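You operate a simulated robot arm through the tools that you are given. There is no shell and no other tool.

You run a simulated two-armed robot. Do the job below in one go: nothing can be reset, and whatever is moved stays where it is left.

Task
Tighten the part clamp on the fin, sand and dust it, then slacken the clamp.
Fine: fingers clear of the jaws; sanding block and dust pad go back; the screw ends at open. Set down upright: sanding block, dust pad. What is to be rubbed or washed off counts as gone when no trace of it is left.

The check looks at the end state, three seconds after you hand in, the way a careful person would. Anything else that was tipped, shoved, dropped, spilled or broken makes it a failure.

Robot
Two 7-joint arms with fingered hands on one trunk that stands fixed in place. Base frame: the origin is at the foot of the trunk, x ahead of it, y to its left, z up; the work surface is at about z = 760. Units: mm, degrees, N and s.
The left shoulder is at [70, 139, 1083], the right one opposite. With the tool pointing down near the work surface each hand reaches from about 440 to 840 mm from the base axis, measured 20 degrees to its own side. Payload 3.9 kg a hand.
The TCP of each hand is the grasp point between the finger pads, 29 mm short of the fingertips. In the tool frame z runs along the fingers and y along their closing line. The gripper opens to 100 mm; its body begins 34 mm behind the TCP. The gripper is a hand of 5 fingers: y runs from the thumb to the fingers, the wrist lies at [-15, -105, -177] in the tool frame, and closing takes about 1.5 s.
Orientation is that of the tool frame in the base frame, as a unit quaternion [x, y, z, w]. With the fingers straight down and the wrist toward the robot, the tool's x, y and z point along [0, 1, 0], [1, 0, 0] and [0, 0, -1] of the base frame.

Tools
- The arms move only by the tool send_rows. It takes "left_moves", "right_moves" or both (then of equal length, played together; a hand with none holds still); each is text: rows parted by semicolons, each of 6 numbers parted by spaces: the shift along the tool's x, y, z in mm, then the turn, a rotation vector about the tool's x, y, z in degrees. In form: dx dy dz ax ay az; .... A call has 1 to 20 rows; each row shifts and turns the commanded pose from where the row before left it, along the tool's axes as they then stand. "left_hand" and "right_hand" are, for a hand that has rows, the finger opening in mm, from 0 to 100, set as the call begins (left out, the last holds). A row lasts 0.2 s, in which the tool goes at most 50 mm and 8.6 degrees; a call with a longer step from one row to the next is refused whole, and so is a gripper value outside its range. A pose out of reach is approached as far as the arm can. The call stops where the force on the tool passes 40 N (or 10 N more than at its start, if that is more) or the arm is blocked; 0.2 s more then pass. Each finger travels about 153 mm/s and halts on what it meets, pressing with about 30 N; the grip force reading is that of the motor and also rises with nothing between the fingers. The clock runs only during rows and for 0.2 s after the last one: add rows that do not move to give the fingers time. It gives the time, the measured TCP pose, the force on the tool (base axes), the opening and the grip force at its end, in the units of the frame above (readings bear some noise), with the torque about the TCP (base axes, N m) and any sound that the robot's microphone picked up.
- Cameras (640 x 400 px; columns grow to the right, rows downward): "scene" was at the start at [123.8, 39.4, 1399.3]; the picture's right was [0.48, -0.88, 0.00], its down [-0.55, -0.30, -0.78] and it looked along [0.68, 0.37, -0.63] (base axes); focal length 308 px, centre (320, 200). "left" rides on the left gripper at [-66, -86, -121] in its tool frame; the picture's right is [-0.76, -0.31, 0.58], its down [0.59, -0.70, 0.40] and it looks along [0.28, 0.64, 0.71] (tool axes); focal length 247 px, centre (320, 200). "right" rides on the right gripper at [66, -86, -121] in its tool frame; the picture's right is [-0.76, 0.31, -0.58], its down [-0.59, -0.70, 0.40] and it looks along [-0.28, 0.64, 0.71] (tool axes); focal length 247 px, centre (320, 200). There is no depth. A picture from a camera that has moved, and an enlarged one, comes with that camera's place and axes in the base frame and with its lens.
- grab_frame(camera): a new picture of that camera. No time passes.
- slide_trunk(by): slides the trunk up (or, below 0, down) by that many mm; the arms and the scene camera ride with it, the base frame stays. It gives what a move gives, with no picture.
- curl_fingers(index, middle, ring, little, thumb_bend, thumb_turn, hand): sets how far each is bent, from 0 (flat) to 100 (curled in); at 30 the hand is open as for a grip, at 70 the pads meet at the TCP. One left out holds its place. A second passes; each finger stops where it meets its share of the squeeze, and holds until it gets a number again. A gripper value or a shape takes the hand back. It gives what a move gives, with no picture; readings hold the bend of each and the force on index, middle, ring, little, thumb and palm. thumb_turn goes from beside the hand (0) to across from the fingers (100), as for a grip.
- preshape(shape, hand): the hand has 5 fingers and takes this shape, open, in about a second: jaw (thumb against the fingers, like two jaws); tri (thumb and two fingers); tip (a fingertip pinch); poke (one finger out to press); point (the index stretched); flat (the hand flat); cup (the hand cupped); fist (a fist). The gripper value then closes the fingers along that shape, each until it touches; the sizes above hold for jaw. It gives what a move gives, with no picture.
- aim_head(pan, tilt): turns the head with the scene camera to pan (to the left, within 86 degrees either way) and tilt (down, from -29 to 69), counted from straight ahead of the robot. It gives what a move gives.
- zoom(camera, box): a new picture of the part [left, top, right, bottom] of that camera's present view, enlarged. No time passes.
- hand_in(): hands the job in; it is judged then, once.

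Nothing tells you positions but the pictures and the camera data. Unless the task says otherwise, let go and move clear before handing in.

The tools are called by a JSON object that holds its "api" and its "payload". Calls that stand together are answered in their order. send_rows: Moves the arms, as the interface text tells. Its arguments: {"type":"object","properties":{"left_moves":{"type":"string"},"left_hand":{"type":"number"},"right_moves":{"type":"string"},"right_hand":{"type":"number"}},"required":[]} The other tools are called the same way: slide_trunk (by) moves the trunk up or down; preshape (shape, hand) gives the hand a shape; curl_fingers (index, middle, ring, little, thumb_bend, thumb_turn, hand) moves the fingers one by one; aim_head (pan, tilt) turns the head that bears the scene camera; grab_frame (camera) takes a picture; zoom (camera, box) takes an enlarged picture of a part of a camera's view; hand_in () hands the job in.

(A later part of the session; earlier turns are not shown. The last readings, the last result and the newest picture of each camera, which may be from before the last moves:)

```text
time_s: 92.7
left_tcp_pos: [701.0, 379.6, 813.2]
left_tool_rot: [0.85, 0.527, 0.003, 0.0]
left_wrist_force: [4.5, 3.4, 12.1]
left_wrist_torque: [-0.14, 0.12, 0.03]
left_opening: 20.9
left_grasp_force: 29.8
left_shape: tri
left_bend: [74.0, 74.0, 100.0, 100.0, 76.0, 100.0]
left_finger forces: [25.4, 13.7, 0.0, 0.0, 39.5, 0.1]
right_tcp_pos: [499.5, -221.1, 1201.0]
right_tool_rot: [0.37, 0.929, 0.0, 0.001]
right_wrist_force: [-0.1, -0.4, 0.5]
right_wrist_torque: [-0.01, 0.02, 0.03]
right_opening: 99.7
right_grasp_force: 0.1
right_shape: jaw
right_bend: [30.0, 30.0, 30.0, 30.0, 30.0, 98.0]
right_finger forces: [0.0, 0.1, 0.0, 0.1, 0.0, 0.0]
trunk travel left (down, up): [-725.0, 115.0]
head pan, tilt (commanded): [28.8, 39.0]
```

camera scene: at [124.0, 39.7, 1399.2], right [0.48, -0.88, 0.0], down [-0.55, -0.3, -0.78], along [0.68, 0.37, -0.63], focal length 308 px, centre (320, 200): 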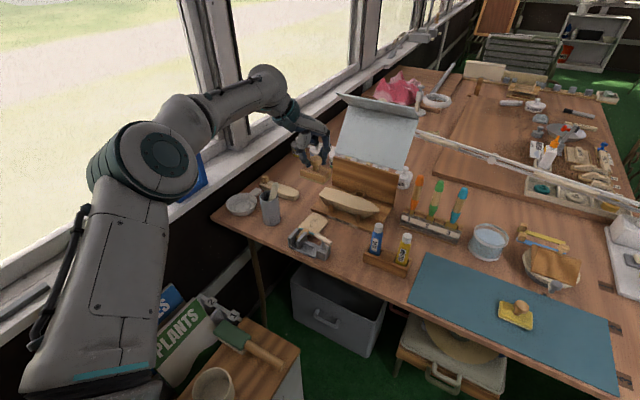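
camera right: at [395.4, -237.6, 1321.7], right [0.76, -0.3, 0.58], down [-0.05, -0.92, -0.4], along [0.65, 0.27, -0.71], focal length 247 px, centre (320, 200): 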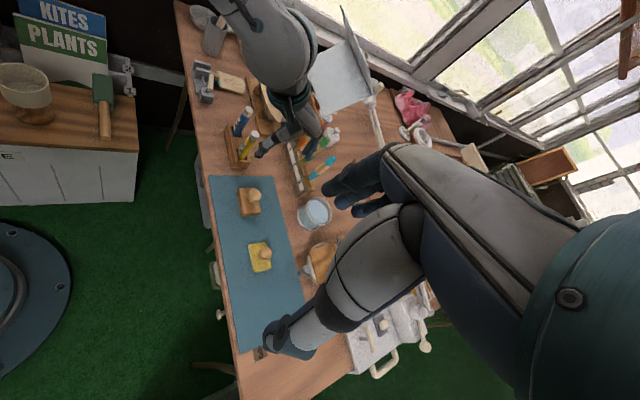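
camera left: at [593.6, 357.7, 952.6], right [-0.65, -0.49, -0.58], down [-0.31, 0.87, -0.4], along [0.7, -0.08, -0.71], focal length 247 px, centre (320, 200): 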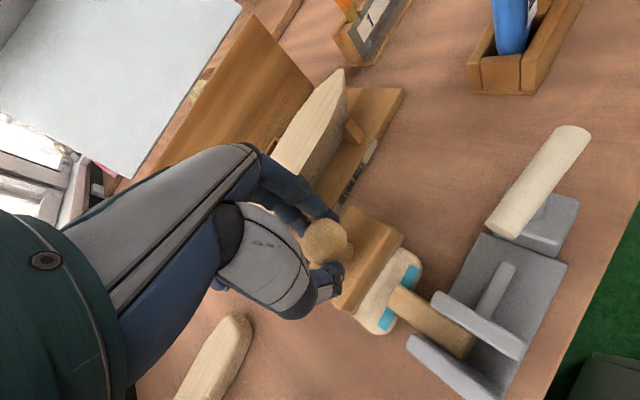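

Contact came with 12 N, which is a bit heavy. I'll ease off 2 mm and look.

{"api": "send_rows", "payload": {"left_moves": "0 0 -2 0 0 0;0 0 0 0 0 0"}}

{"api": "zoom", "payload": {"camera": "scene", "box": [290, 195, 350, 245]}}

{"api": "zoom", "payload": {"camera": "left", "box": [220, 140, 460, 370]}}

{"api": "zoom", "payload": {"camera": "right", "box": [200, 40, 290, 110]}}

```text
time_s: 93.3
left_tcp_pos: [700.4, 378.7, 812.9]
left_tool_rot: [0.85, 0.526, 0.001, -0.002]
left_wrist_force: [2.6, 1.1, 7.7]
left_wrist_torque: [-0.19, 0.09, 0.04]
left_opening: 21.0
left_grasp_force: 30.0
left_shape: tri
left_bend: [74.0, 74.0, 100.0, 100.0, 76.0, 100.0]
left_finger forces: [21.7, 12.6, 0.0, 0.1, 40.3, 0.1]
right_tcp_pos: [500.2, -221.3, 1200.6]
right_tool_rot: [0.37, 0.929, 0.001, 0.0]
right_wrist_force: [1.3, -0.2, -0.3]
right_wrist_torque: [-0.02, -0.02, 0.03]
right_opening: 100.0
right_grasp_force: 0.0
right_shape: jaw
right_bend: [30.0, 30.0, 30.0, 30.0, 30.0, 98.0]
right_finger forces: [0.0, 0.1, 0.0, 0.0, 0.0, 0.0]
trunk travel left (down, up): [-725.0, 115.0]
head pan, tilt (commanded): [28.8, 39.0]
```

```text
8.00 times, centred on (320, 220) of scene
camera zoom: at [122.8, 38.7, 1399.3], right [0.48, -0.88, 0.0], down [-0.55, -0.3, -0.78], along [0.68, 0.37, -0.63], focal length 2464 px, centre (320, 40)
```

zoom: 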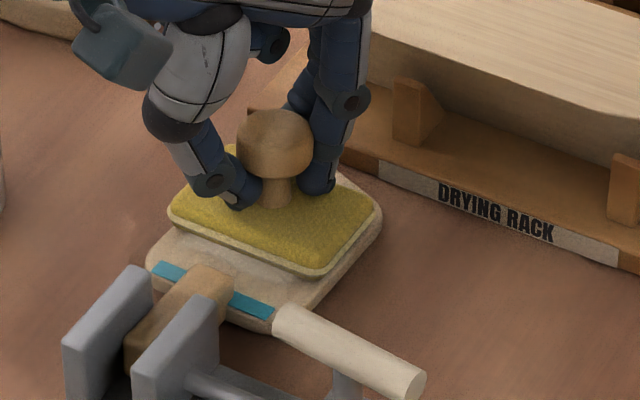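

```text
1.74 times, centred on (340, 255) of left
camera zoom: at [595.3, 356.9, 932.7], right [-0.61, -0.54, -0.58], down [-0.37, 0.84, -0.4], along [0.7, -0.03, -0.71], focal length 430 px, centre (285, 104)
```

zoom: 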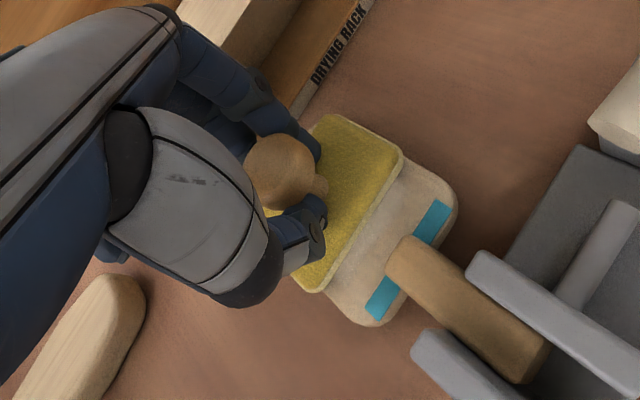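

```text
5.71 times, centred on (245, 75) of right
camera zoom: at [394.4, -238.9, 1321.6], right [0.76, -0.3, 0.58], down [-0.05, -0.92, -0.4], along [0.65, 0.27, -0.71], focal length 1411 px, centre (749, 914)
```

zoom: 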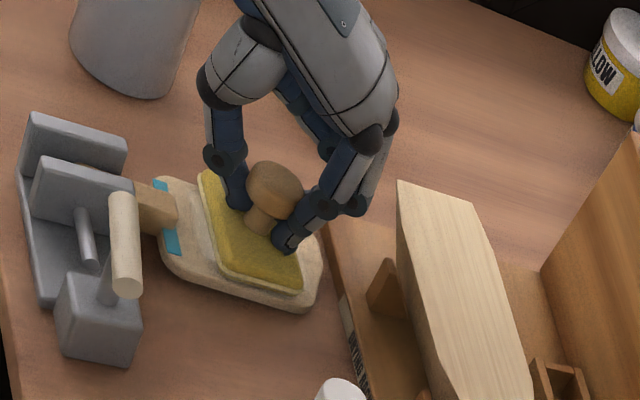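

The pad sits on the blade with about 8 N. I'll wipe back and forth across the dust.

{"api": "send_rows", "payload": {"left_moves": "-1.78 -3.58 0 0 0 0;-1.78 -3.58 0 0 0 0;3.2 6.44 0 0 0 0;3.2 6.44 0 0 0 0;3.2 6.44 0 0 0 0;4.47 -2.24 0 0 0 0;-3.2 -6.44 0 0 0 0;-3.2 -6.44 0 0 0 0;-3.2 -6.44 0 0 0 0;-4.47 2.24 0 0 0 0;-4.47 2.24 0 0 0 0;3.2 6.44 0 0 0 0;3.2 6.44 0 0 0 0;3.2 6.44 0 0 0 0;4.47 -2.24 0 0 0 0;-3 -6.03 0 0 0 0;-3 -6.03 0 0 0 0;0 0 0 0 0 0"}}

{"api": "zoom", "payload": {"camera": "scene", "box": [290, 195, 350, 245]}}

{"api": "zoom", "payload": {"camera": "left", "box": [220, 140, 460, 370]}}

```text
time_s: 97.1
left_tcp_pos: [701.7, 379.2, 813.5]
left_tool_rot: [0.85, 0.526, 0.002, -0.001]
left_wrist_force: [1.4, -1.0, 4.0]
left_wrist_torque: [-0.12, 0.05, 0.05]
left_opening: 21.1
left_grasp_force: 30.3
left_shape: tri
left_bend: [74.0, 74.0, 100.0, 100.0, 76.0, 100.0]
left_finger forces: [21.6, 11.9, 0.0, 0.1, 40.7, 0.1]
right_tcp_pos: [501.5, -221.3, 1200.9]
right_tool_rot: [0.369, 0.929, 0.0, 0.0]
right_wrist_force: [-0.3, 0.6, 0.5]
right_wrist_torque: [0.02, 0.04, -0.01]
right_opening: 99.9
right_grasp_force: 0.1
right_shape: jaw
right_bend: [30.0, 30.0, 30.0, 30.0, 30.0, 98.0]
right_finger forces: [0.1, 0.0, 0.0, 0.0, 0.0, 0.0]
trunk travel left (down, up): [-725.0, 115.0]
head pan, tilt (commanded): [28.8, 39.0]
```

```text
8.00 times, centred on (320, 220) of scene
camera zoom: at [123.4, 39.0, 1399.3], right [0.48, -0.88, 0.0], down [-0.55, -0.3, -0.78], along [0.68, 0.37, -0.63], focal length 2464 px, centre (320, 40)
```

zoom: 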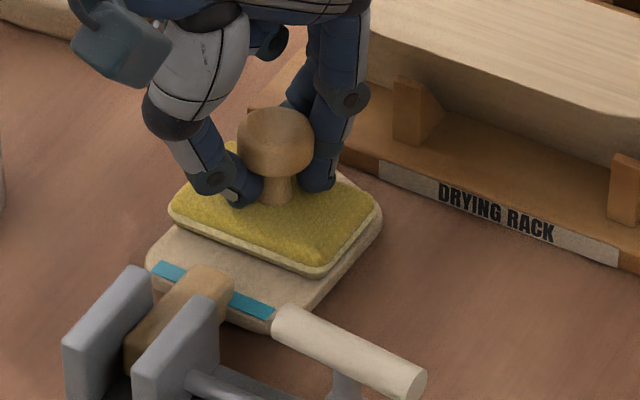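

```text
1.74 times, centred on (340, 255) of left
camera zoom: at [596.2, 357.9, 932.7], right [-0.61, -0.54, -0.58], down [-0.37, 0.84, -0.4], along [0.7, -0.03, -0.71], focal length 430 px, centre (285, 104)
```

zoom: 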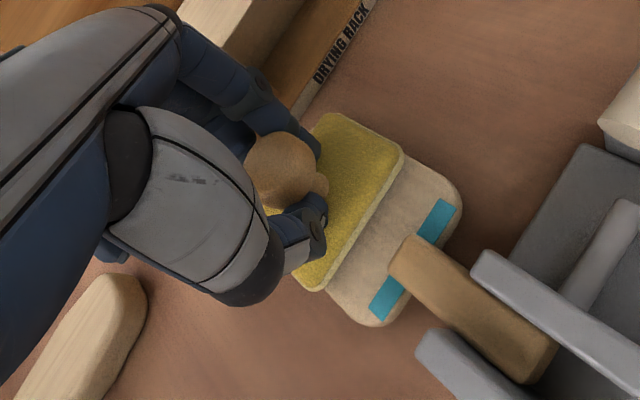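

The near part of the blade looks clean now. I'll lift the pad and inspect the whole blade.

{"api": "send_rows", "payload": {"left_moves": "0 0 -8 0 0 0;0 0 -30 0 0 0;0 0 -40 0 0 0;0 0 -40 0 0 0;0 0 0 0 0 0"}}

{"api": "zoom", "payload": {"camera": "scene", "box": [302, 210, 330, 234]}}

{"api": "zoom", "payload": {"camera": "right", "box": [216, 66, 256, 96]}}

{"api": "zoom", "payload": {"camera": "left", "box": [300, 200, 460, 330]}}

```text
time_s: 98.3
left_tcp_pos: [702.7, 378.0, 930.7]
left_tool_rot: [0.851, 0.526, 0.0, 0.0]
left_wrist_force: [-0.1, -1.1, 0.4]
left_wrist_torque: [0.0, 0.0, 0.01]
left_opening: 21.0
left_grasp_force: 30.0
left_shape: tri
left_bend: [74.0, 74.0, 100.0, 100.0, 76.0, 100.0]
left_finger forces: [18.0, 13.2, 0.1, 0.0, 37.9, 0.0]
right_tcp_pos: [501.6, -220.1, 1200.2]
right_tool_rot: [0.37, 0.929, 0.0, 0.002]
right_wrist_force: [0.6, -0.8, -0.6]
right_wrist_torque: [-0.03, 0.03, 0.0]
right_opening: 99.8
right_grasp_force: 0.0
right_shape: jaw
right_bend: [30.0, 30.0, 30.0, 30.0, 30.0, 98.0]
right_finger forces: [0.1, 0.0, 0.1, 0.0, 0.0, 0.1]
trunk travel left (down, up): [-725.0, 115.0]
head pan, tilt (commanded): [28.8, 39.0]
```

```text
16.00 times, centred on (316, 222) of scene
camera zoom: at [124.4, 39.8, 1399.2], right [0.48, -0.88, 0.0], down [-0.55, -0.3, -0.78], along [0.68, 0.37, -0.63], focal length 4927 px, centre (384, -152)
```

zoom: 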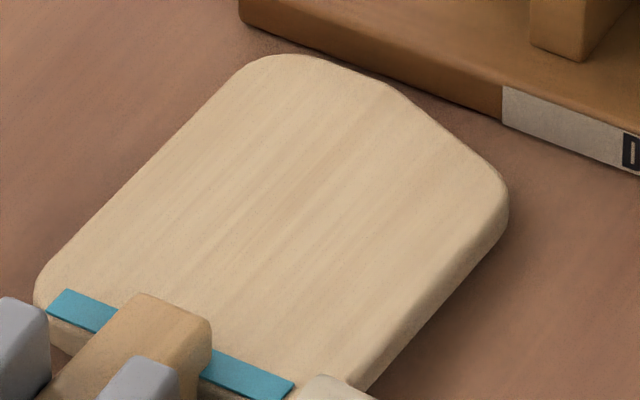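

```text
13.33 times, centred on (236, 81) of right
camera zoom: at [396.0, -237.9, 1321.4], right [0.76, -0.3, 0.58], down [-0.05, -0.92, -0.4], along [0.65, 0.27, -0.71], focal length 3293 px, centre (1440, 1787)
```

zoom: 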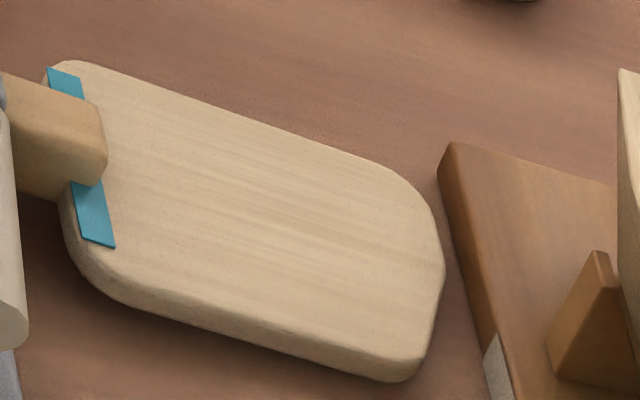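

```text
3.08 times, centred on (380, 265) of left
camera zoom: at [596.9, 357.4, 1050.8], right [-0.61, -0.54, -0.58], down [-0.37, 0.84, -0.4], along [0.7, -0.03, -0.71], focal length 760 px, centre (135, 0)
```

zoom: 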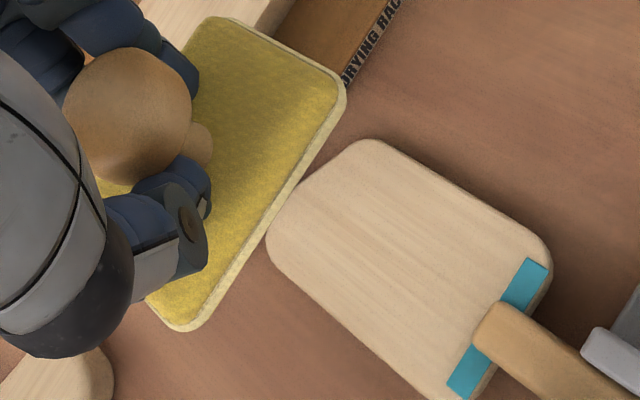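

The fin is perfectly clean. Before returning the pad, I'll check how it sits in the hand.

{"api": "zoom", "payload": {"camera": "scene", "box": [285, 140, 355, 200]}}

{"api": "zoom", "payload": {"camera": "right", "box": [210, 10, 310, 90]}}

{"api": "zoom", "payload": {"camera": "left", "box": [220, 140, 460, 370]}}

```text
6.67 times, centred on (320, 170) of scene
camera zoom: at [124.4, 39.8, 1399.2], right [0.48, -0.88, 0.0], down [-0.55, -0.3, -0.78], along [0.68, 0.37, -0.63], focal length 2053 px, centre (320, 400)
```

zoom: 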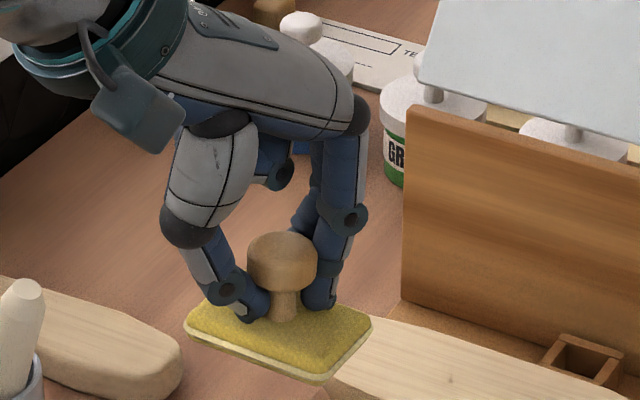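

```text
5.00 times, centred on (260, 50) of right
camera zoom: at [396.0, -237.9, 1321.4], right [0.76, -0.3, 0.58], down [-0.05, -0.92, -0.4], along [0.65, 0.27, -0.71], focal length 1235 px, centre (620, 950)
```

zoom: 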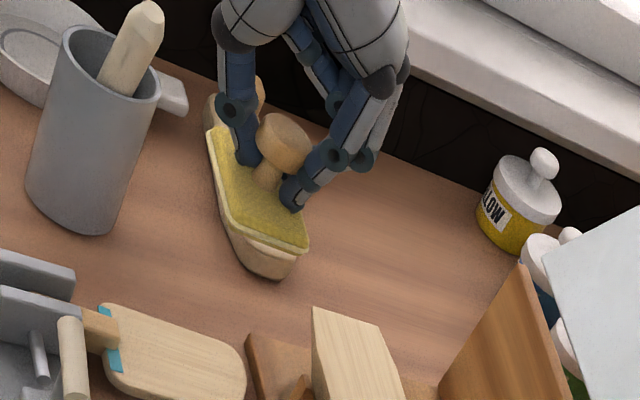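

```text
1.74 times, centred on (340, 255) of left
camera zoom: at [596.9, 357.4, 1050.8], right [-0.61, -0.54, -0.58], down [-0.37, 0.84, -0.4], along [0.7, -0.03, -0.71], focal length 430 px, centre (285, 104)
```

zoom: 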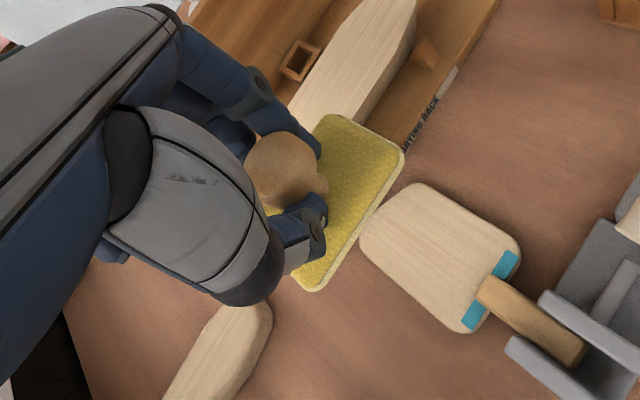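

The pad is still level and about 39 mm below the TCP. I'll carry it back over its home spot.

{"api": "send_rows", "payload": {"left_moves": "0 0 -30 0 0 0;0 0 -25 0 0 0;-35.74 14.6 0 0 0 0;-35.74 14.6 0 0 0 0;-35.74 14.6 0 0 0 0;-35.74 14.6 0 0 0 0;-35.74 14.6 0 0 0 0;-35.74 14.6 0 0 0 0;-35.74 14.6 0 0 0 0;-35.74 14.6 0 0 0 0;-35.74 14.6 0 0 0 0;-35.74 14.6 0 0 0 0;-35.74 14.6 0 0 0 0;-35.74 14.6 0 0 0 0;-35.74 14.6 0 0 0 0;-35.74 14.6 0 0 0 0;0 0 0 0 0 -2;0 0 0 0 0 0"}}

{"api": "send_rows", "payload": {"left_moves": "0 0 45 0 0 0;0 0 45 0 0 0;0 0 40 0 0 0;0 0 25 0 0 0;0 0 0 0 0 0"}}

{"api": "zoom", "payload": {"camera": "scene", "box": [440, 240, 600, 350]}}

{"api": "zoom", "payload": {"camera": "right", "box": [200, 170, 320, 290]}}

```text
time_s: 102.1
left_tcp_pos: [668.5, -148.5, 986.9]
left_tool_rot: [0.835, 0.55, -0.004, 0.004]
left_wrist_force: [-0.6, -0.3, -0.7]
left_wrist_torque: [0.0, 0.0, 0.0]
left_opening: 20.6
left_grasp_force: 30.3
left_shape: tri
left_bend: [74.0, 74.0, 100.0, 100.0, 76.0, 100.0]
left_finger forces: [18.9, 13.8, 0.1, 0.0, 32.4, 0.0]
right_tcp_pos: [501.0, -220.2, 1202.1]
right_tool_rot: [0.37, 0.929, 0.0, 0.0]
right_wrist_force: [-0.4, 0.1, -0.3]
right_wrist_torque: [-0.01, 0.02, -0.02]
right_opening: 99.8
right_grasp_force: 0.1
right_shape: jaw
right_bend: [30.0, 30.0, 30.0, 30.0, 30.0, 98.0]
right_finger forces: [0.1, 0.0, 0.1, 0.0, 0.0, 0.0]
trunk travel left (down, up): [-725.0, 115.0]
head pan, tilt (commanded): [28.8, 39.0]
```

```text
time_s: 103.3
left_tcp_pos: [661.2, -159.7, 828.3]
left_tool_rot: [0.841, 0.541, 0.002, -0.001]
left_wrist_force: [0.2, -0.5, -0.2]
left_wrist_torque: [0.03, -0.02, -0.02]
left_opening: 20.5
left_grasp_force: 29.9
left_shape: tri
left_bend: [74.0, 75.0, 100.0, 100.0, 76.0, 100.0]
left_finger forces: [19.5, 13.8, 0.0, 0.0, 33.4, 0.0]
right_tcp_pos: [501.3, -220.8, 1200.4]
right_tool_rot: [0.369, 0.929, -0.001, -0.001]
right_wrist_force: [0.6, -0.4, 0.2]
right_wrist_torque: [-0.02, 0.0, -0.01]
right_opening: 100.1
right_grasp_force: 0.2
right_shape: jaw
right_bend: [30.0, 30.0, 30.0, 30.0, 30.0, 98.0]
right_finger forces: [0.0, 0.1, 0.1, 0.0, 0.0, 0.0]
trunk travel left (down, up): [-725.0, 115.0]
head pan, tilt (commanded): [28.8, 39.0]
```

```text
3.64 times, centred on (520, 295) of scene
camera zoom: at [123.3, 39.2, 1399.3], right [0.48, -0.88, 0.0], down [-0.55, -0.3, -0.78], along [0.68, 0.37, -0.63], focal length 1120 px, centre (-407, -146)
```

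zoom: 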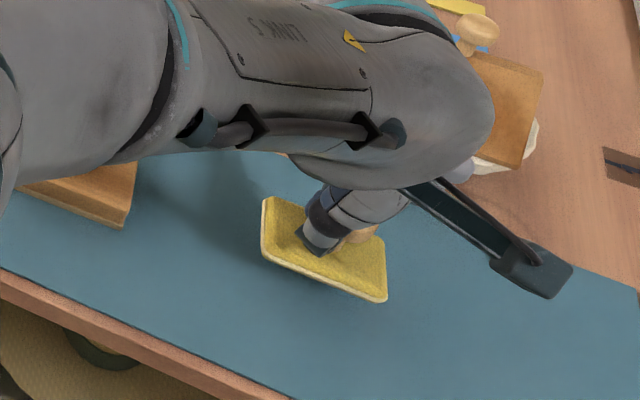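

```text
3.33 times, centred on (260, 230) of right
camera zoom: at [394.9, -238.5, 1321.6], right [0.76, -0.3, 0.58], down [-0.05, -0.92, -0.4], along [0.65, 0.27, -0.71], focal length 823 px, centre (520, 100)
```

zoom: 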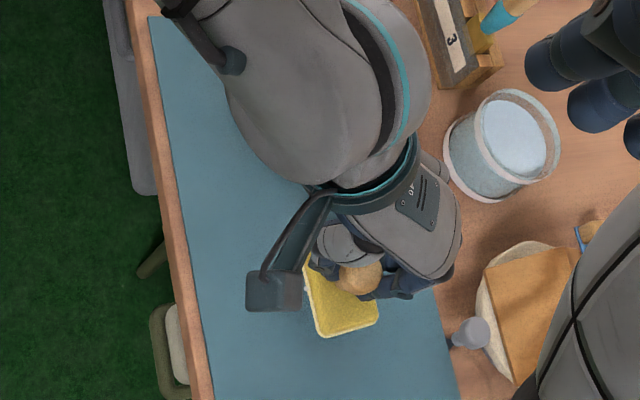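

The pad is over its home spot. I'll lower it gently to the mat.

{"api": "send_rows", "payload": {"left_moves": "0 0 8 0 0 0;0 0 6 0 0 0;0 0 3 0 0 0;0 0 2 0 0 0;0 0 1 0 0 0;0 0 0 0 0 0"}}

```text
time_s: 104.7
left_tcp_pos: [662.4, -158.9, 809.5]
left_tool_rot: [0.841, 0.542, 0.001, -0.002]
left_wrist_force: [0.2, -0.1, -1.1]
left_wrist_torque: [0.01, -0.04, 0.0]
left_opening: 20.5
left_grasp_force: 29.9
left_shape: tri
left_bend: [74.0, 75.0, 100.0, 100.0, 76.0, 100.0]
left_finger forces: [19.4, 14.0, 0.0, 0.0, 33.5, 0.0]
right_tcp_pos: [500.4, -221.8, 1201.2]
right_tool_rot: [0.369, 0.929, 0.0, 0.001]
right_wrist_force: [-0.4, -0.4, -0.2]
right_wrist_torque: [-0.03, 0.01, 0.0]
right_opening: 99.8
right_grasp_force: 0.1
right_shape: jaw
right_bend: [30.0, 30.0, 30.0, 30.0, 30.0, 98.0]
right_finger forces: [0.0, 0.0, 0.0, 0.1, 0.0, 0.1]
trunk travel left (down, up): [-725.0, 115.0]
head pan, tilt (commanded): [28.8, 39.0]
```

{"api": "send_rows", "payload": {"left_moves": "0 0 1 0 0 0;0 0 1 0 0 0;0 0 0.8 0 0 0;0 0 0 0 0 0"}}

{"api": "zoom", "payload": {"camera": "scene", "box": [480, 270, 550, 330]}}

```text
time_s: 105.7
left_tcp_pos: [662.2, -158.8, 807.4]
left_tool_rot: [0.841, 0.541, 0.001, -0.001]
left_wrist_force: [0.8, 0.4, 2.2]
left_wrist_torque: [-0.09, -0.06, 0.04]
left_opening: 20.4
left_grasp_force: 30.3
left_shape: tri
left_bend: [74.0, 75.0, 100.0, 100.0, 76.0, 100.0]
left_finger forces: [21.8, 13.7, 0.0, 0.0, 33.7, 0.0]
right_tcp_pos: [501.4, -221.6, 1201.3]
right_tool_rot: [0.369, 0.929, 0.001, 0.0]
right_wrist_force: [0.2, 0.9, -0.9]
right_wrist_torque: [0.0, -0.03, 0.02]
right_opening: 100.2
right_grasp_force: 0.1
right_shape: jaw
right_bend: [30.0, 30.0, 30.0, 30.0, 30.0, 98.0]
right_finger forces: [0.0, 0.1, 0.1, 0.1, 0.0, 0.0]
trunk travel left (down, up): [-725.0, 115.0]
head pan, tilt (commanded): [28.8, 39.0]
```

```text
6.67 times, centred on (515, 300) of scene
camera zoom: at [123.6, 39.4, 1399.3], right [0.48, -0.88, 0.0], down [-0.55, -0.3, -0.78], along [0.68, 0.37, -0.63], focal length 2053 px, centre (-980, -467)
```

zoom: 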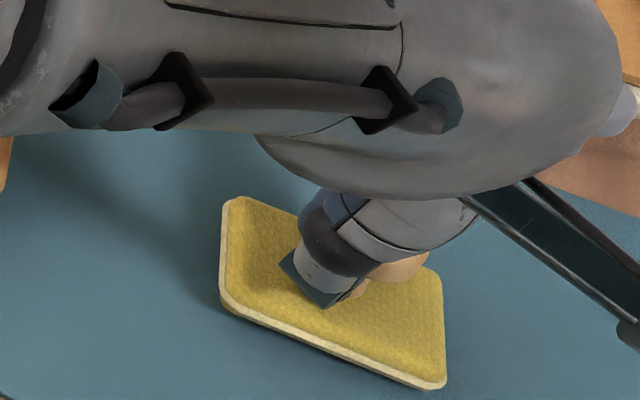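

It has first contact with 2 N. I'll ease down 2 mm more to seat it flat, then release.

{"api": "send_rows", "payload": {"left_moves": "0 0 1 0 0 0;0 0 1 0 0 0;0 0 0 0 0 0"}}

{"api": "zoom", "payload": {"camera": "scene", "box": [480, 270, 550, 330]}}

{"api": "zoom", "payload": {"camera": "left", "box": [220, 140, 460, 370]}}

```text
time_s: 106.5
left_tcp_pos: [661.6, -159.2, 807.3]
left_tool_rot: [0.841, 0.542, 0.002, 0.0]
left_wrist_force: [1.7, 0.7, 9.2]
left_wrist_torque: [-0.32, -0.22, 0.01]
left_opening: 20.5
left_grasp_force: 29.9
left_shape: tri
left_bend: [74.0, 74.0, 100.0, 100.0, 76.0, 100.0]
left_finger forces: [32.0, 12.7, 0.1, 0.0, 34.5, 0.0]
right_tcp_pos: [499.6, -220.0, 1201.4]
right_tool_rot: [0.37, 0.929, -0.001, 0.001]
right_wrist_force: [0.8, 0.7, 0.6]
right_wrist_torque: [0.0, -0.02, 0.05]
right_opening: 100.1
right_grasp_force: 0.0
right_shape: jaw
right_bend: [30.0, 30.0, 30.0, 30.0, 30.0, 98.0]
right_finger forces: [0.1, 0.0, 0.0, 0.1, 0.0, 0.0]
trunk travel left (down, up): [-725.0, 115.0]
head pan, tilt (commanded): [28.8, 39.0]
```

```text
6.67 times, centred on (515, 300) of scene
camera zoom: at [122.3, 39.9, 1399.5], right [0.48, -0.88, 0.0], down [-0.55, -0.3, -0.78], along [0.68, 0.37, -0.63], focal length 2053 px, centre (-980, -467)
```

zoom: 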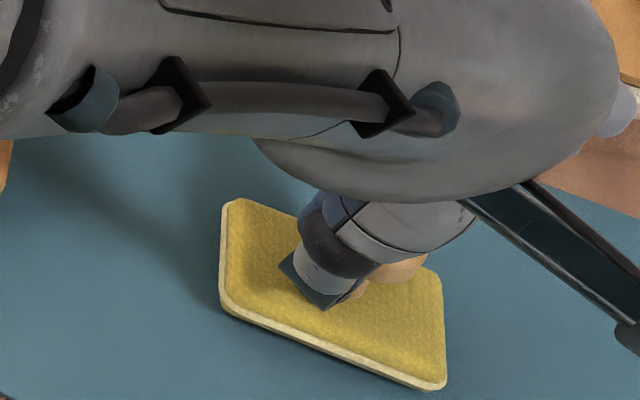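

```text
1.74 times, centred on (340, 255) of left
camera zoom: at [556.6, -184.2, 925.8], right [-0.59, -0.56, -0.58], down [-0.39, 0.83, -0.4], along [0.7, -0.01, -0.71], focal length 430 px, centre (285, 104)
```

zoom: 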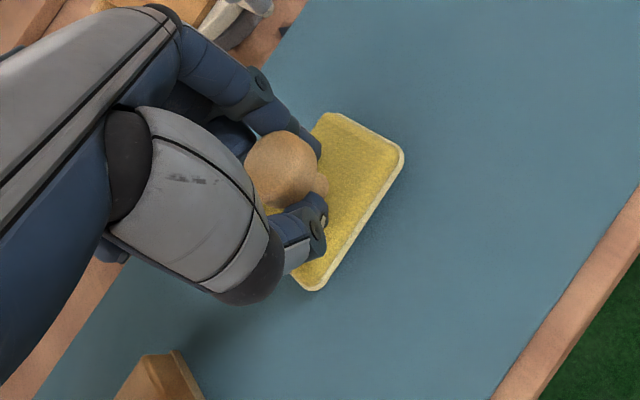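

The reaction is at the +x/-y corner, so the pad is only slightly tilted. I'll back off to a light touch and open so it settles flat.

{"api": "send_rows", "payload": {"left_moves": "0 0 -1 -2 -0.7 0;0 0 0 0 0 0"}}

```text
time_s: 107.1
left_tcp_pos: [660.3, -158.9, 804.4]
left_tool_rot: [0.841, 0.541, 0.005, 0.016]
left_wrist_force: [-0.7, 2.5, 4.6]
left_wrist_torque: [-0.04, -0.07, 0.04]
left_opening: 20.6
left_grasp_force: 29.9
left_shape: tri
left_bend: [74.0, 75.0, 100.0, 100.0, 76.0, 100.0]
left_finger forces: [23.4, 13.7, 0.1, 0.0, 36.2, 0.1]
right_tcp_pos: [500.0, -219.6, 1201.6]
right_tool_rot: [0.37, 0.929, -0.001, 0.0]
right_wrist_force: [-0.4, -0.1, 0.7]
right_wrist_torque: [-0.04, -0.01, 0.02]
right_opening: 100.0
right_grasp_force: 0.0
right_shape: jaw
right_bend: [30.0, 30.0, 30.0, 30.0, 30.0, 98.0]
right_finger forces: [0.0, 0.0, 0.1, 0.0, 0.0, 0.0]
trunk travel left (down, up): [-725.0, 115.0]
head pan, tilt (commanded): [28.8, 39.0]
```

The torque is balanced now, so the pad is seated flat. I'll open and lift away.

{"api": "send_rows", "payload": {"left_moves": "0 0 0 0 0 0;0 0 0 0 0 0;0 0 0 0 0 0;0 0 0 0 0 0;0 0 -12 0 0 0;0 0 -25 2 0.7 0;0 0 -40 0 0 0;0 0 -45 0 0 0;0 0 -40 0 0 0;0 0 0 0 0 0", "left_hand": 80}}

{"api": "zoom", "payload": {"camera": "scene", "box": [410, 240, 570, 350]}}

{"api": "zoom", "payload": {"camera": "left", "box": [220, 120, 640, 400]}}

{"api": "zoom", "payload": {"camera": "right", "box": [200, 170, 320, 290]}}

```text
time_s: 109.3
left_tcp_pos: [663.6, -154.4, 965.0]
left_tool_rot: [0.838, 0.545, -0.003, -0.001]
left_wrist_force: [-0.4, -1.0, -0.6]
left_wrist_torque: [0.04, -0.01, -0.03]
left_opening: 79.8
left_grasp_force: 0.0
left_shape: tri
left_bend: [38.0, 33.0, 99.0, 100.0, 30.0, 99.0]
left_finger forces: [0.1, 0.0, 0.0, 0.0, 0.1, 0.0]
right_tcp_pos: [502.1, -221.3, 1201.0]
right_tool_rot: [0.369, 0.929, 0.0, 0.0]
right_wrist_force: [-0.3, 0.4, 0.4]
right_wrist_torque: [-0.02, 0.01, -0.01]
right_opening: 99.9
right_grasp_force: 0.0
right_shape: jaw
right_bend: [30.0, 30.0, 30.0, 30.0, 30.0, 98.0]
right_finger forces: [0.0, 0.0, 0.1, 0.1, 0.0, 0.0]
trunk travel left (down, up): [-725.0, 115.0]
head pan, tilt (commanded): [28.8, 39.0]
```

```text
3.64 times, centred on (490, 295) of scene
camera zoom: at [124.1, 39.0, 1399.2], right [0.48, -0.88, 0.0], down [-0.55, -0.3, -0.78], along [0.68, 0.37, -0.63], focal length 1120 px, centre (-298, -146)
```

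zoom: 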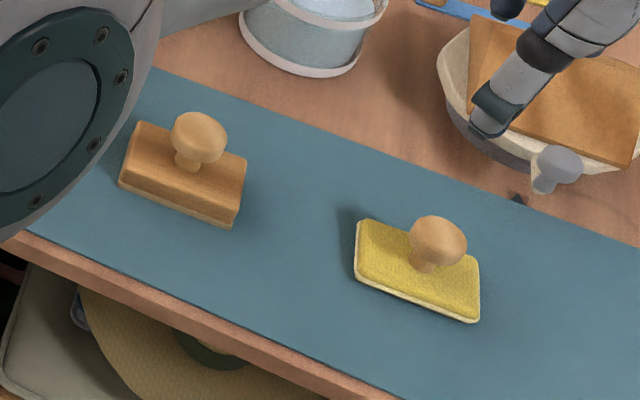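

```text
1.43 times, centred on (430, 260) of left
camera zoom: at [559.6, -179.0, 1085.5], right [-0.59, -0.57, -0.57], down [-0.41, 0.82, -0.4], along [0.7, 0.0, -0.72], focal length 353 px, centre (163, 114)
```

zoom: 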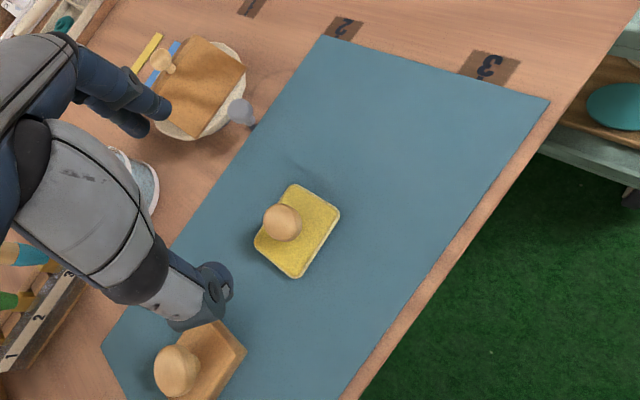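

```text
3.33 times, centred on (260, 230) of right
camera zoom: at [395.7, -238.6, 1321.3], right [0.76, -0.3, 0.58], down [-0.05, -0.92, -0.4], along [0.65, 0.27, -0.71], focal length 823 px, centre (520, 100)
```

zoom: 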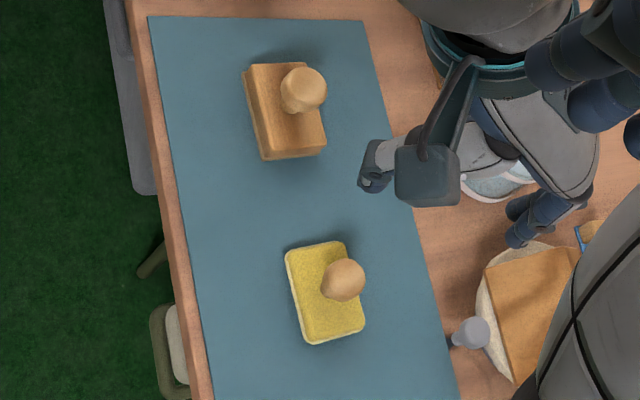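

Both tools are back on the mat and upright. Now I'll take the left hand back over the clamp lever to slacken it.

{"api": "send_rows", "payload": {"left_moves": "32.5 -19.3 0 0 0 0;32.5 -19.3 0 0 0 0;32.5 -19.3 0 0 0 0;32.5 -19.3 0 0 0 0;32.5 -19.3 0 0 0 0;32.5 -19.3 0 0 0 0;32.5 -19.3 0 0 0 0;32.5 -19.3 0 0 0 0;32.5 -19.3 0 0 0 0;32.5 -19.3 0 0 0 0;32.5 -19.3 0 0 0 0;32.5 -19.3 0 0 0 0;0 0 0 0 0 -6.5;0 0 0 0 0 -6.5;0 0 0 0 0 0;0 0 0 0 0 0"}}

{"api": "zoom", "payload": {"camera": "left", "box": [220, 140, 460, 370]}}

{"api": "zoom", "payload": {"camera": "scene", "box": [260, 160, 380, 260]}}

{"api": "zoom", "payload": {"camera": "right", "box": [170, 40, 270, 120]}}

```text
time_s: 112.7
left_tcp_pos: [612.0, 292.5, 969.2]
left_tool_rot: [0.775, 0.632, 0.001, -0.001]
left_wrist_force: [0.1, 0.2, 0.0]
left_wrist_torque: [0.01, 0.03, -0.02]
left_opening: 79.9
left_grasp_force: 0.0
left_shape: tri
left_bend: [38.0, 33.0, 99.0, 99.0, 30.0, 99.0]
left_finger forces: [0.0, 0.0, 0.0, 0.1, 0.0, 0.0]
right_tcp_pos: [501.5, -222.4, 1200.1]
right_tool_rot: [0.369, 0.929, 0.001, 0.0]
right_wrist_force: [-0.4, -0.7, 0.2]
right_wrist_torque: [0.02, -0.01, -0.03]
right_opening: 99.8
right_grasp_force: 0.0
right_shape: jaw
right_bend: [30.0, 30.0, 30.0, 30.0, 30.0, 98.0]
right_finger forces: [0.0, 0.0, 0.0, 0.1, 0.0, 0.0]
trunk travel left (down, up): [-725.0, 115.0]
head pan, tilt (commanded): [28.8, 39.0]
```

```text
1.74 times, centred on (340, 255) of left
camera zoom: at [515.1, 243.5, 1089.2], right [-0.45, -0.68, -0.58], down [-0.57, 0.72, -0.4], along [0.69, 0.15, -0.71], focal length 430 px, centre (285, 104)
```

zoom: 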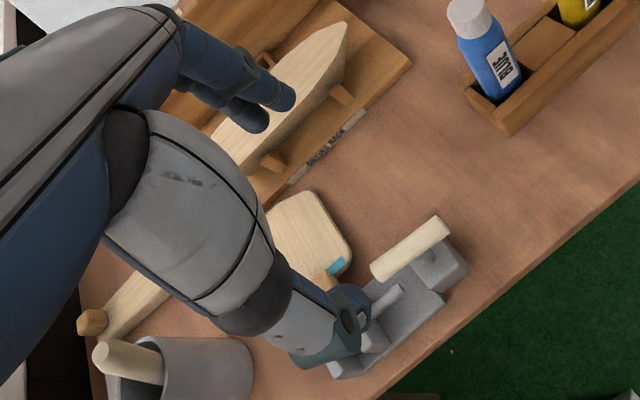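

```text
4.00 times, centred on (320, 210) of scene
camera zoom: at [123.8, 38.7, 1399.3], right [0.48, -0.88, 0.0], down [-0.55, -0.3, -0.78], along [0.68, 0.37, -0.63], focal length 1232 px, centre (320, 160)
```

zoom: 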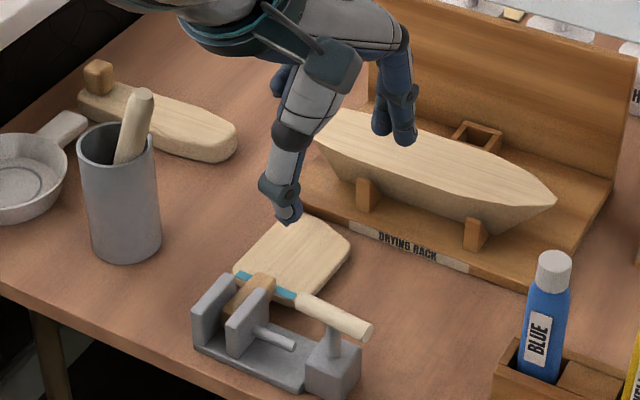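

```text
5.00 times, centred on (220, 80) of right
camera zoom: at [395.4, -239.0, 1321.4], right [0.76, -0.3, 0.58], down [-0.05, -0.92, -0.4], along [0.65, 0.27, -0.71], focal length 1235 px, centre (820, 800)
```

zoom: 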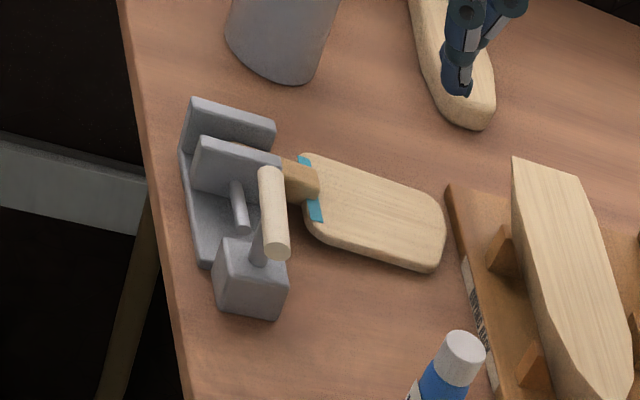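

The hand is nearly aligned with the bar. I'll make a small correction and lower around the lever.

{"api": "send_rows", "payload": {"left_moves": "2.3 -3.5 20 0 0 -3;0 0 40 0 0 0;0 0 35 0 0 0;0 0 20 0 0 0;0 0 10 0 0 0;0 0 0 0 0 0"}}

{"api": "zoom", "payload": {"camera": "left", "box": [220, 140, 440, 370]}}

```text
time_s: 114.1
left_tcp_pos: [607.7, 295.7, 844.0]
left_tool_rot: [0.758, 0.653, 0.001, -0.001]
left_wrist_force: [-0.4, 0.3, 0.3]
left_wrist_torque: [-0.04, -0.01, 0.0]
left_opening: 80.1
left_grasp_force: 0.1
left_shape: tri
left_bend: [38.0, 33.0, 99.0, 99.0, 30.0, 99.0]
left_finger forces: [0.0, 0.0, 0.1, 0.0, 0.1, 0.0]
right_tcp_pos: [501.0, -221.2, 1201.8]
right_tool_rot: [0.369, 0.929, 0.0, 0.0]
right_wrist_force: [0.1, 0.0, 0.2]
right_wrist_torque: [0.05, 0.0, 0.0]
right_opening: 99.5
right_grasp_force: 0.2
right_shape: jaw
right_bend: [30.0, 30.0, 30.0, 30.0, 30.0, 98.0]
right_finger forces: [0.0, 0.1, 0.0, 0.0, 0.1, 0.0]
trunk travel left (down, up): [-725.0, 115.0]
head pan, tilt (commanded): [28.8, 39.0]
```

```text
1.74 times, centred on (330, 255) of left
camera zoom: at [514.4, 242.3, 963.9], right [-0.42, -0.7, -0.58], down [-0.61, 0.69, -0.4], along [0.68, 0.19, -0.71], focal length 430 px, centre (303, 104)
```

zoom: 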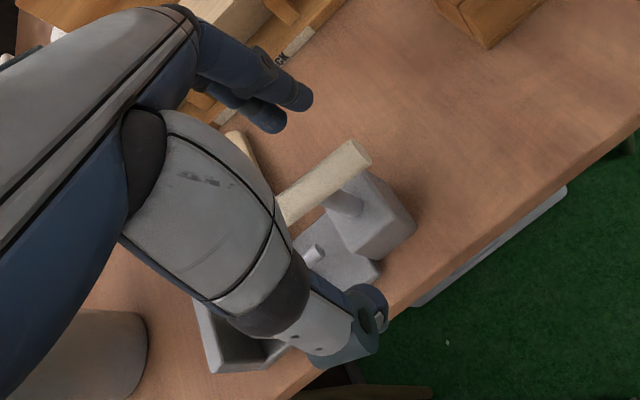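

It's aligned. I'll close on the bar and begin turning counter-clockwise.

{"api": "send_rows", "payload": {"left_moves": "0 0 0 0 0 0;0 0 0 0 0 0;0 0 0 0 0 0;0 0 0 0 0 0;0 0 0 0 0 0;0 0 0 0 0 0;0 0 0 0 0 -4;0 0 0 0 0 -4;0 0 0 0 0 -4;0 0 0 0 0 -4;0 0 0 0 0 0", "left_hand": 0}}

{"api": "zoom", "payload": {"camera": "left", "box": [220, 140, 440, 370]}}

{"api": "zoom", "payload": {"camera": "scene", "box": [260, 190, 360, 260]}}

```text
time_s: 116.5
left_tcp_pos: [607.7, 295.0, 842.2]
left_tool_rot: [0.659, 0.752, 0.001, -0.002]
left_wrist_force: [-2.0, -1.7, -4.5]
left_wrist_torque: [-0.02, 0.03, -0.04]
left_opening: 8.1
left_grasp_force: 30.0
left_shape: tri
left_bend: [66.0, 64.0, 100.0, 100.0, 72.0, 100.0]
left_finger forces: [13.0, 14.5, 0.1, 0.0, 28.5, 0.1]
right_tcp_pos: [501.2, -221.9, 1200.5]
right_tool_rot: [0.37, 0.929, 0.001, 0.0]
right_wrist_force: [-0.1, -0.3, -1.1]
right_wrist_torque: [0.01, -0.02, -0.05]
right_opening: 99.9
right_grasp_force: 0.0
right_shape: jaw
right_bend: [30.0, 30.0, 30.0, 30.0, 30.0, 98.0]
right_finger forces: [0.0, 0.1, 0.1, 0.0, 0.1, 0.0]
trunk travel left (down, up): [-725.0, 115.0]
head pan, tilt (commanded): [28.8, 39.0]
```

```text
1.74 times, centred on (330, 255) of left
camera zoom: at [533.0, 217.9, 963.0], right [-0.2, -0.79, -0.58], down [-0.77, 0.49, -0.4], along [0.6, 0.37, -0.71], focal length 430 px, centre (303, 104)
```

zoom: 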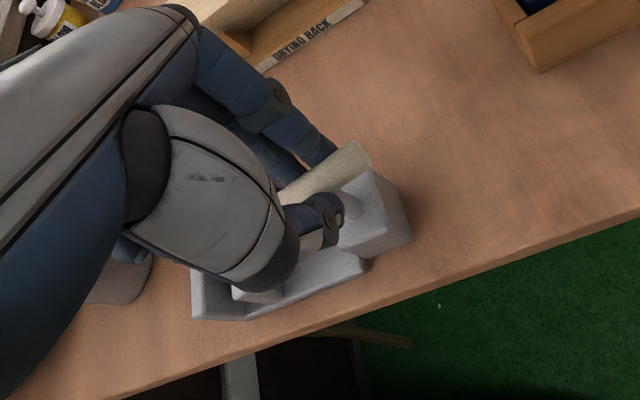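

```text
5.71 times, centred on (310, 225) of scene
camera zoom: at [124.2, 39.7, 1399.2], right [0.48, -0.88, 0.0], down [-0.55, -0.3, -0.78], along [0.68, 0.37, -0.63], focal length 1760 px, centre (377, 57)
```

zoom: 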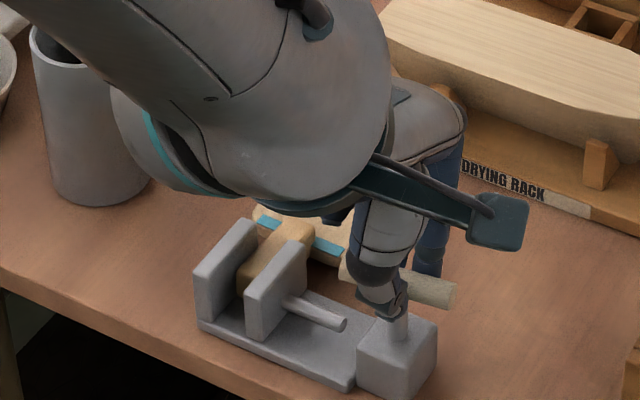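

The lever turns back easily. I'll continue counter-clockwise.

{"api": "send_rows", "payload": {"left_moves": "0 0 0 0 0 -4;0 0 0 0 0 -4;0 0 0 0 0 -4;0 0 0 0 0 -4;0 0 0 0 0 -4;0 0 0 0 0 -4;0 0 0 0 0 0;0 0 0 0 0 0"}}

```text
time_s: 118.3
left_tcp_pos: [609.9, 296.2, 843.1]
left_tool_rot: [0.488, 0.873, 0.001, -0.001]
left_wrist_force: [1.4, -2.8, -3.9]
left_wrist_torque: [-0.06, -0.01, 0.0]
left_opening: 8.0
left_grasp_force: 30.1
left_shape: tri
left_bend: [66.0, 64.0, 100.0, 100.0, 72.0, 100.0]
left_finger forces: [13.3, 13.9, 0.0, 0.1, 28.1, 0.0]
right_tcp_pos: [502.8, -221.4, 1198.7]
right_tool_rot: [0.369, 0.929, 0.0, 0.0]
right_wrist_force: [-0.1, -0.1, 0.3]
right_wrist_torque: [0.0, 0.01, -0.02]
right_opening: 100.0
right_grasp_force: 0.2
right_shape: jaw
right_bend: [30.0, 30.0, 30.0, 30.0, 30.0, 98.0]
right_finger forces: [0.0, 0.1, 0.0, 0.0, 0.0, 0.0]
trunk travel left (down, up): [-725.0, 115.0]
head pan, tilt (commanded): [28.8, 39.0]
```

{"api": "send_rows", "payload": {"left_moves": "0 0 0 0 0 -4;0 0 0 0 0 -4;0 0 0 0 0 -4;0 0 0 0 0 -4;0 0 0 0 0 0;0 0 0 0 0 0"}}

{"api": "zoom", "payload": {"camera": "left", "box": [220, 140, 440, 370]}}

```text
time_s: 119.7
left_tcp_pos: [608.8, 296.4, 844.1]
left_tool_rot: [0.358, 0.934, -0.001, 0.001]
left_wrist_force: [6.8, -11.4, 2.2]
left_wrist_torque: [-0.3, -0.16, -0.09]
left_opening: 7.4
left_grasp_force: 30.1
left_shape: tri
left_bend: [66.0, 65.0, 100.0, 100.0, 72.0, 100.0]
left_finger forces: [12.3, 11.5, 0.1, 0.1, 29.3, 0.1]
right_tcp_pos: [501.2, -224.2, 1199.7]
right_tool_rot: [0.37, 0.929, 0.001, 0.0]
right_wrist_force: [-0.3, 0.4, -0.1]
right_wrist_torque: [-0.02, -0.03, -0.02]
right_opening: 99.9
right_grasp_force: 0.0
right_shape: jaw
right_bend: [30.0, 30.0, 30.0, 30.0, 30.0, 98.0]
right_finger forces: [0.0, 0.0, 0.0, 0.0, 0.1, 0.0]
trunk travel left (down, up): [-725.0, 115.0]
head pan, tilt (commanded): [28.8, 39.0]
```

```text
1.74 times, centred on (330, 255) of left
camera zoom: at [600.9, 189.0, 963.1], right [0.36, -0.74, -0.57], down [-0.91, -0.13, -0.4], along [0.22, 0.66, -0.71], focal length 430 px, centre (303, 104)
```

zoom: 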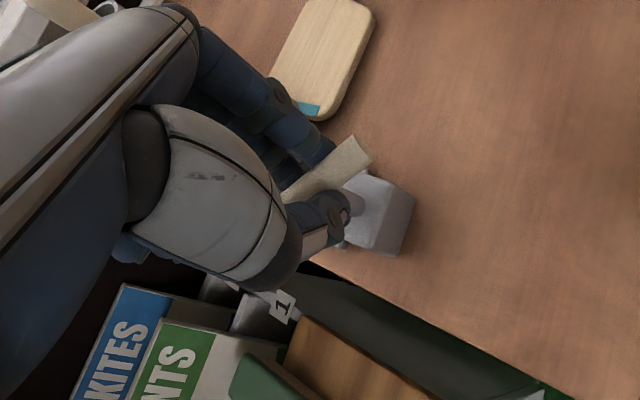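

Some side load is building near the wrist limit. I'll nudge to relieve it and turn a few more degrees.

{"api": "send_rows", "payload": {"left_moves": "-0.6 -2.2 0 0 0 0;0 0 0 0 0 -3;0 0 0 0 0 -3;0 0 0 0 0 -2;0 0 0 0 0 0;0 0 0 0 0 0"}}

{"api": "zoom", "payload": {"camera": "left", "box": [220, 140, 440, 370]}}

```text
time_s: 121.1
left_tcp_pos: [607.4, 296.6, 841.6]
left_tool_rot: [0.29, 0.957, -0.003, 0.001]
left_wrist_force: [9.9, -6.2, 2.0]
left_wrist_torque: [-0.14, -0.25, -0.08]
left_opening: 8.3
left_grasp_force: 30.1
left_shape: tri
left_bend: [65.0, 66.0, 100.0, 100.0, 72.0, 100.0]
left_finger forces: [14.9, 11.8, 0.0, 0.0, 27.3, 0.0]
right_tcp_pos: [503.2, -222.2, 1200.2]
right_tool_rot: [0.37, 0.929, 0.001, -0.002]
right_wrist_force: [-0.1, 0.2, 0.4]
right_wrist_torque: [-0.03, -0.02, -0.01]
right_opening: 99.8
right_grasp_force: 0.1
right_shape: jaw
right_bend: [30.0, 30.0, 30.0, 30.0, 30.0, 98.0]
right_finger forces: [0.0, 0.0, 0.1, 0.0, 0.1, 0.0]
trunk travel left (down, up): [-725.0, 115.0]
head pan, tilt (commanded): [28.8, 39.0]
```

```text
1.74 times, centred on (330, 255) of left
camera zoom: at [615.1, 189.4, 963.0], right [0.46, -0.68, -0.57], down [-0.88, -0.26, -0.4], along [0.12, 0.69, -0.72], focal length 430 px, centre (303, 104)
```

zoom: 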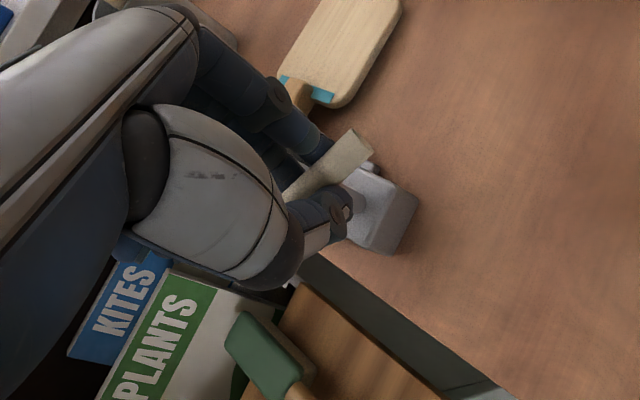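

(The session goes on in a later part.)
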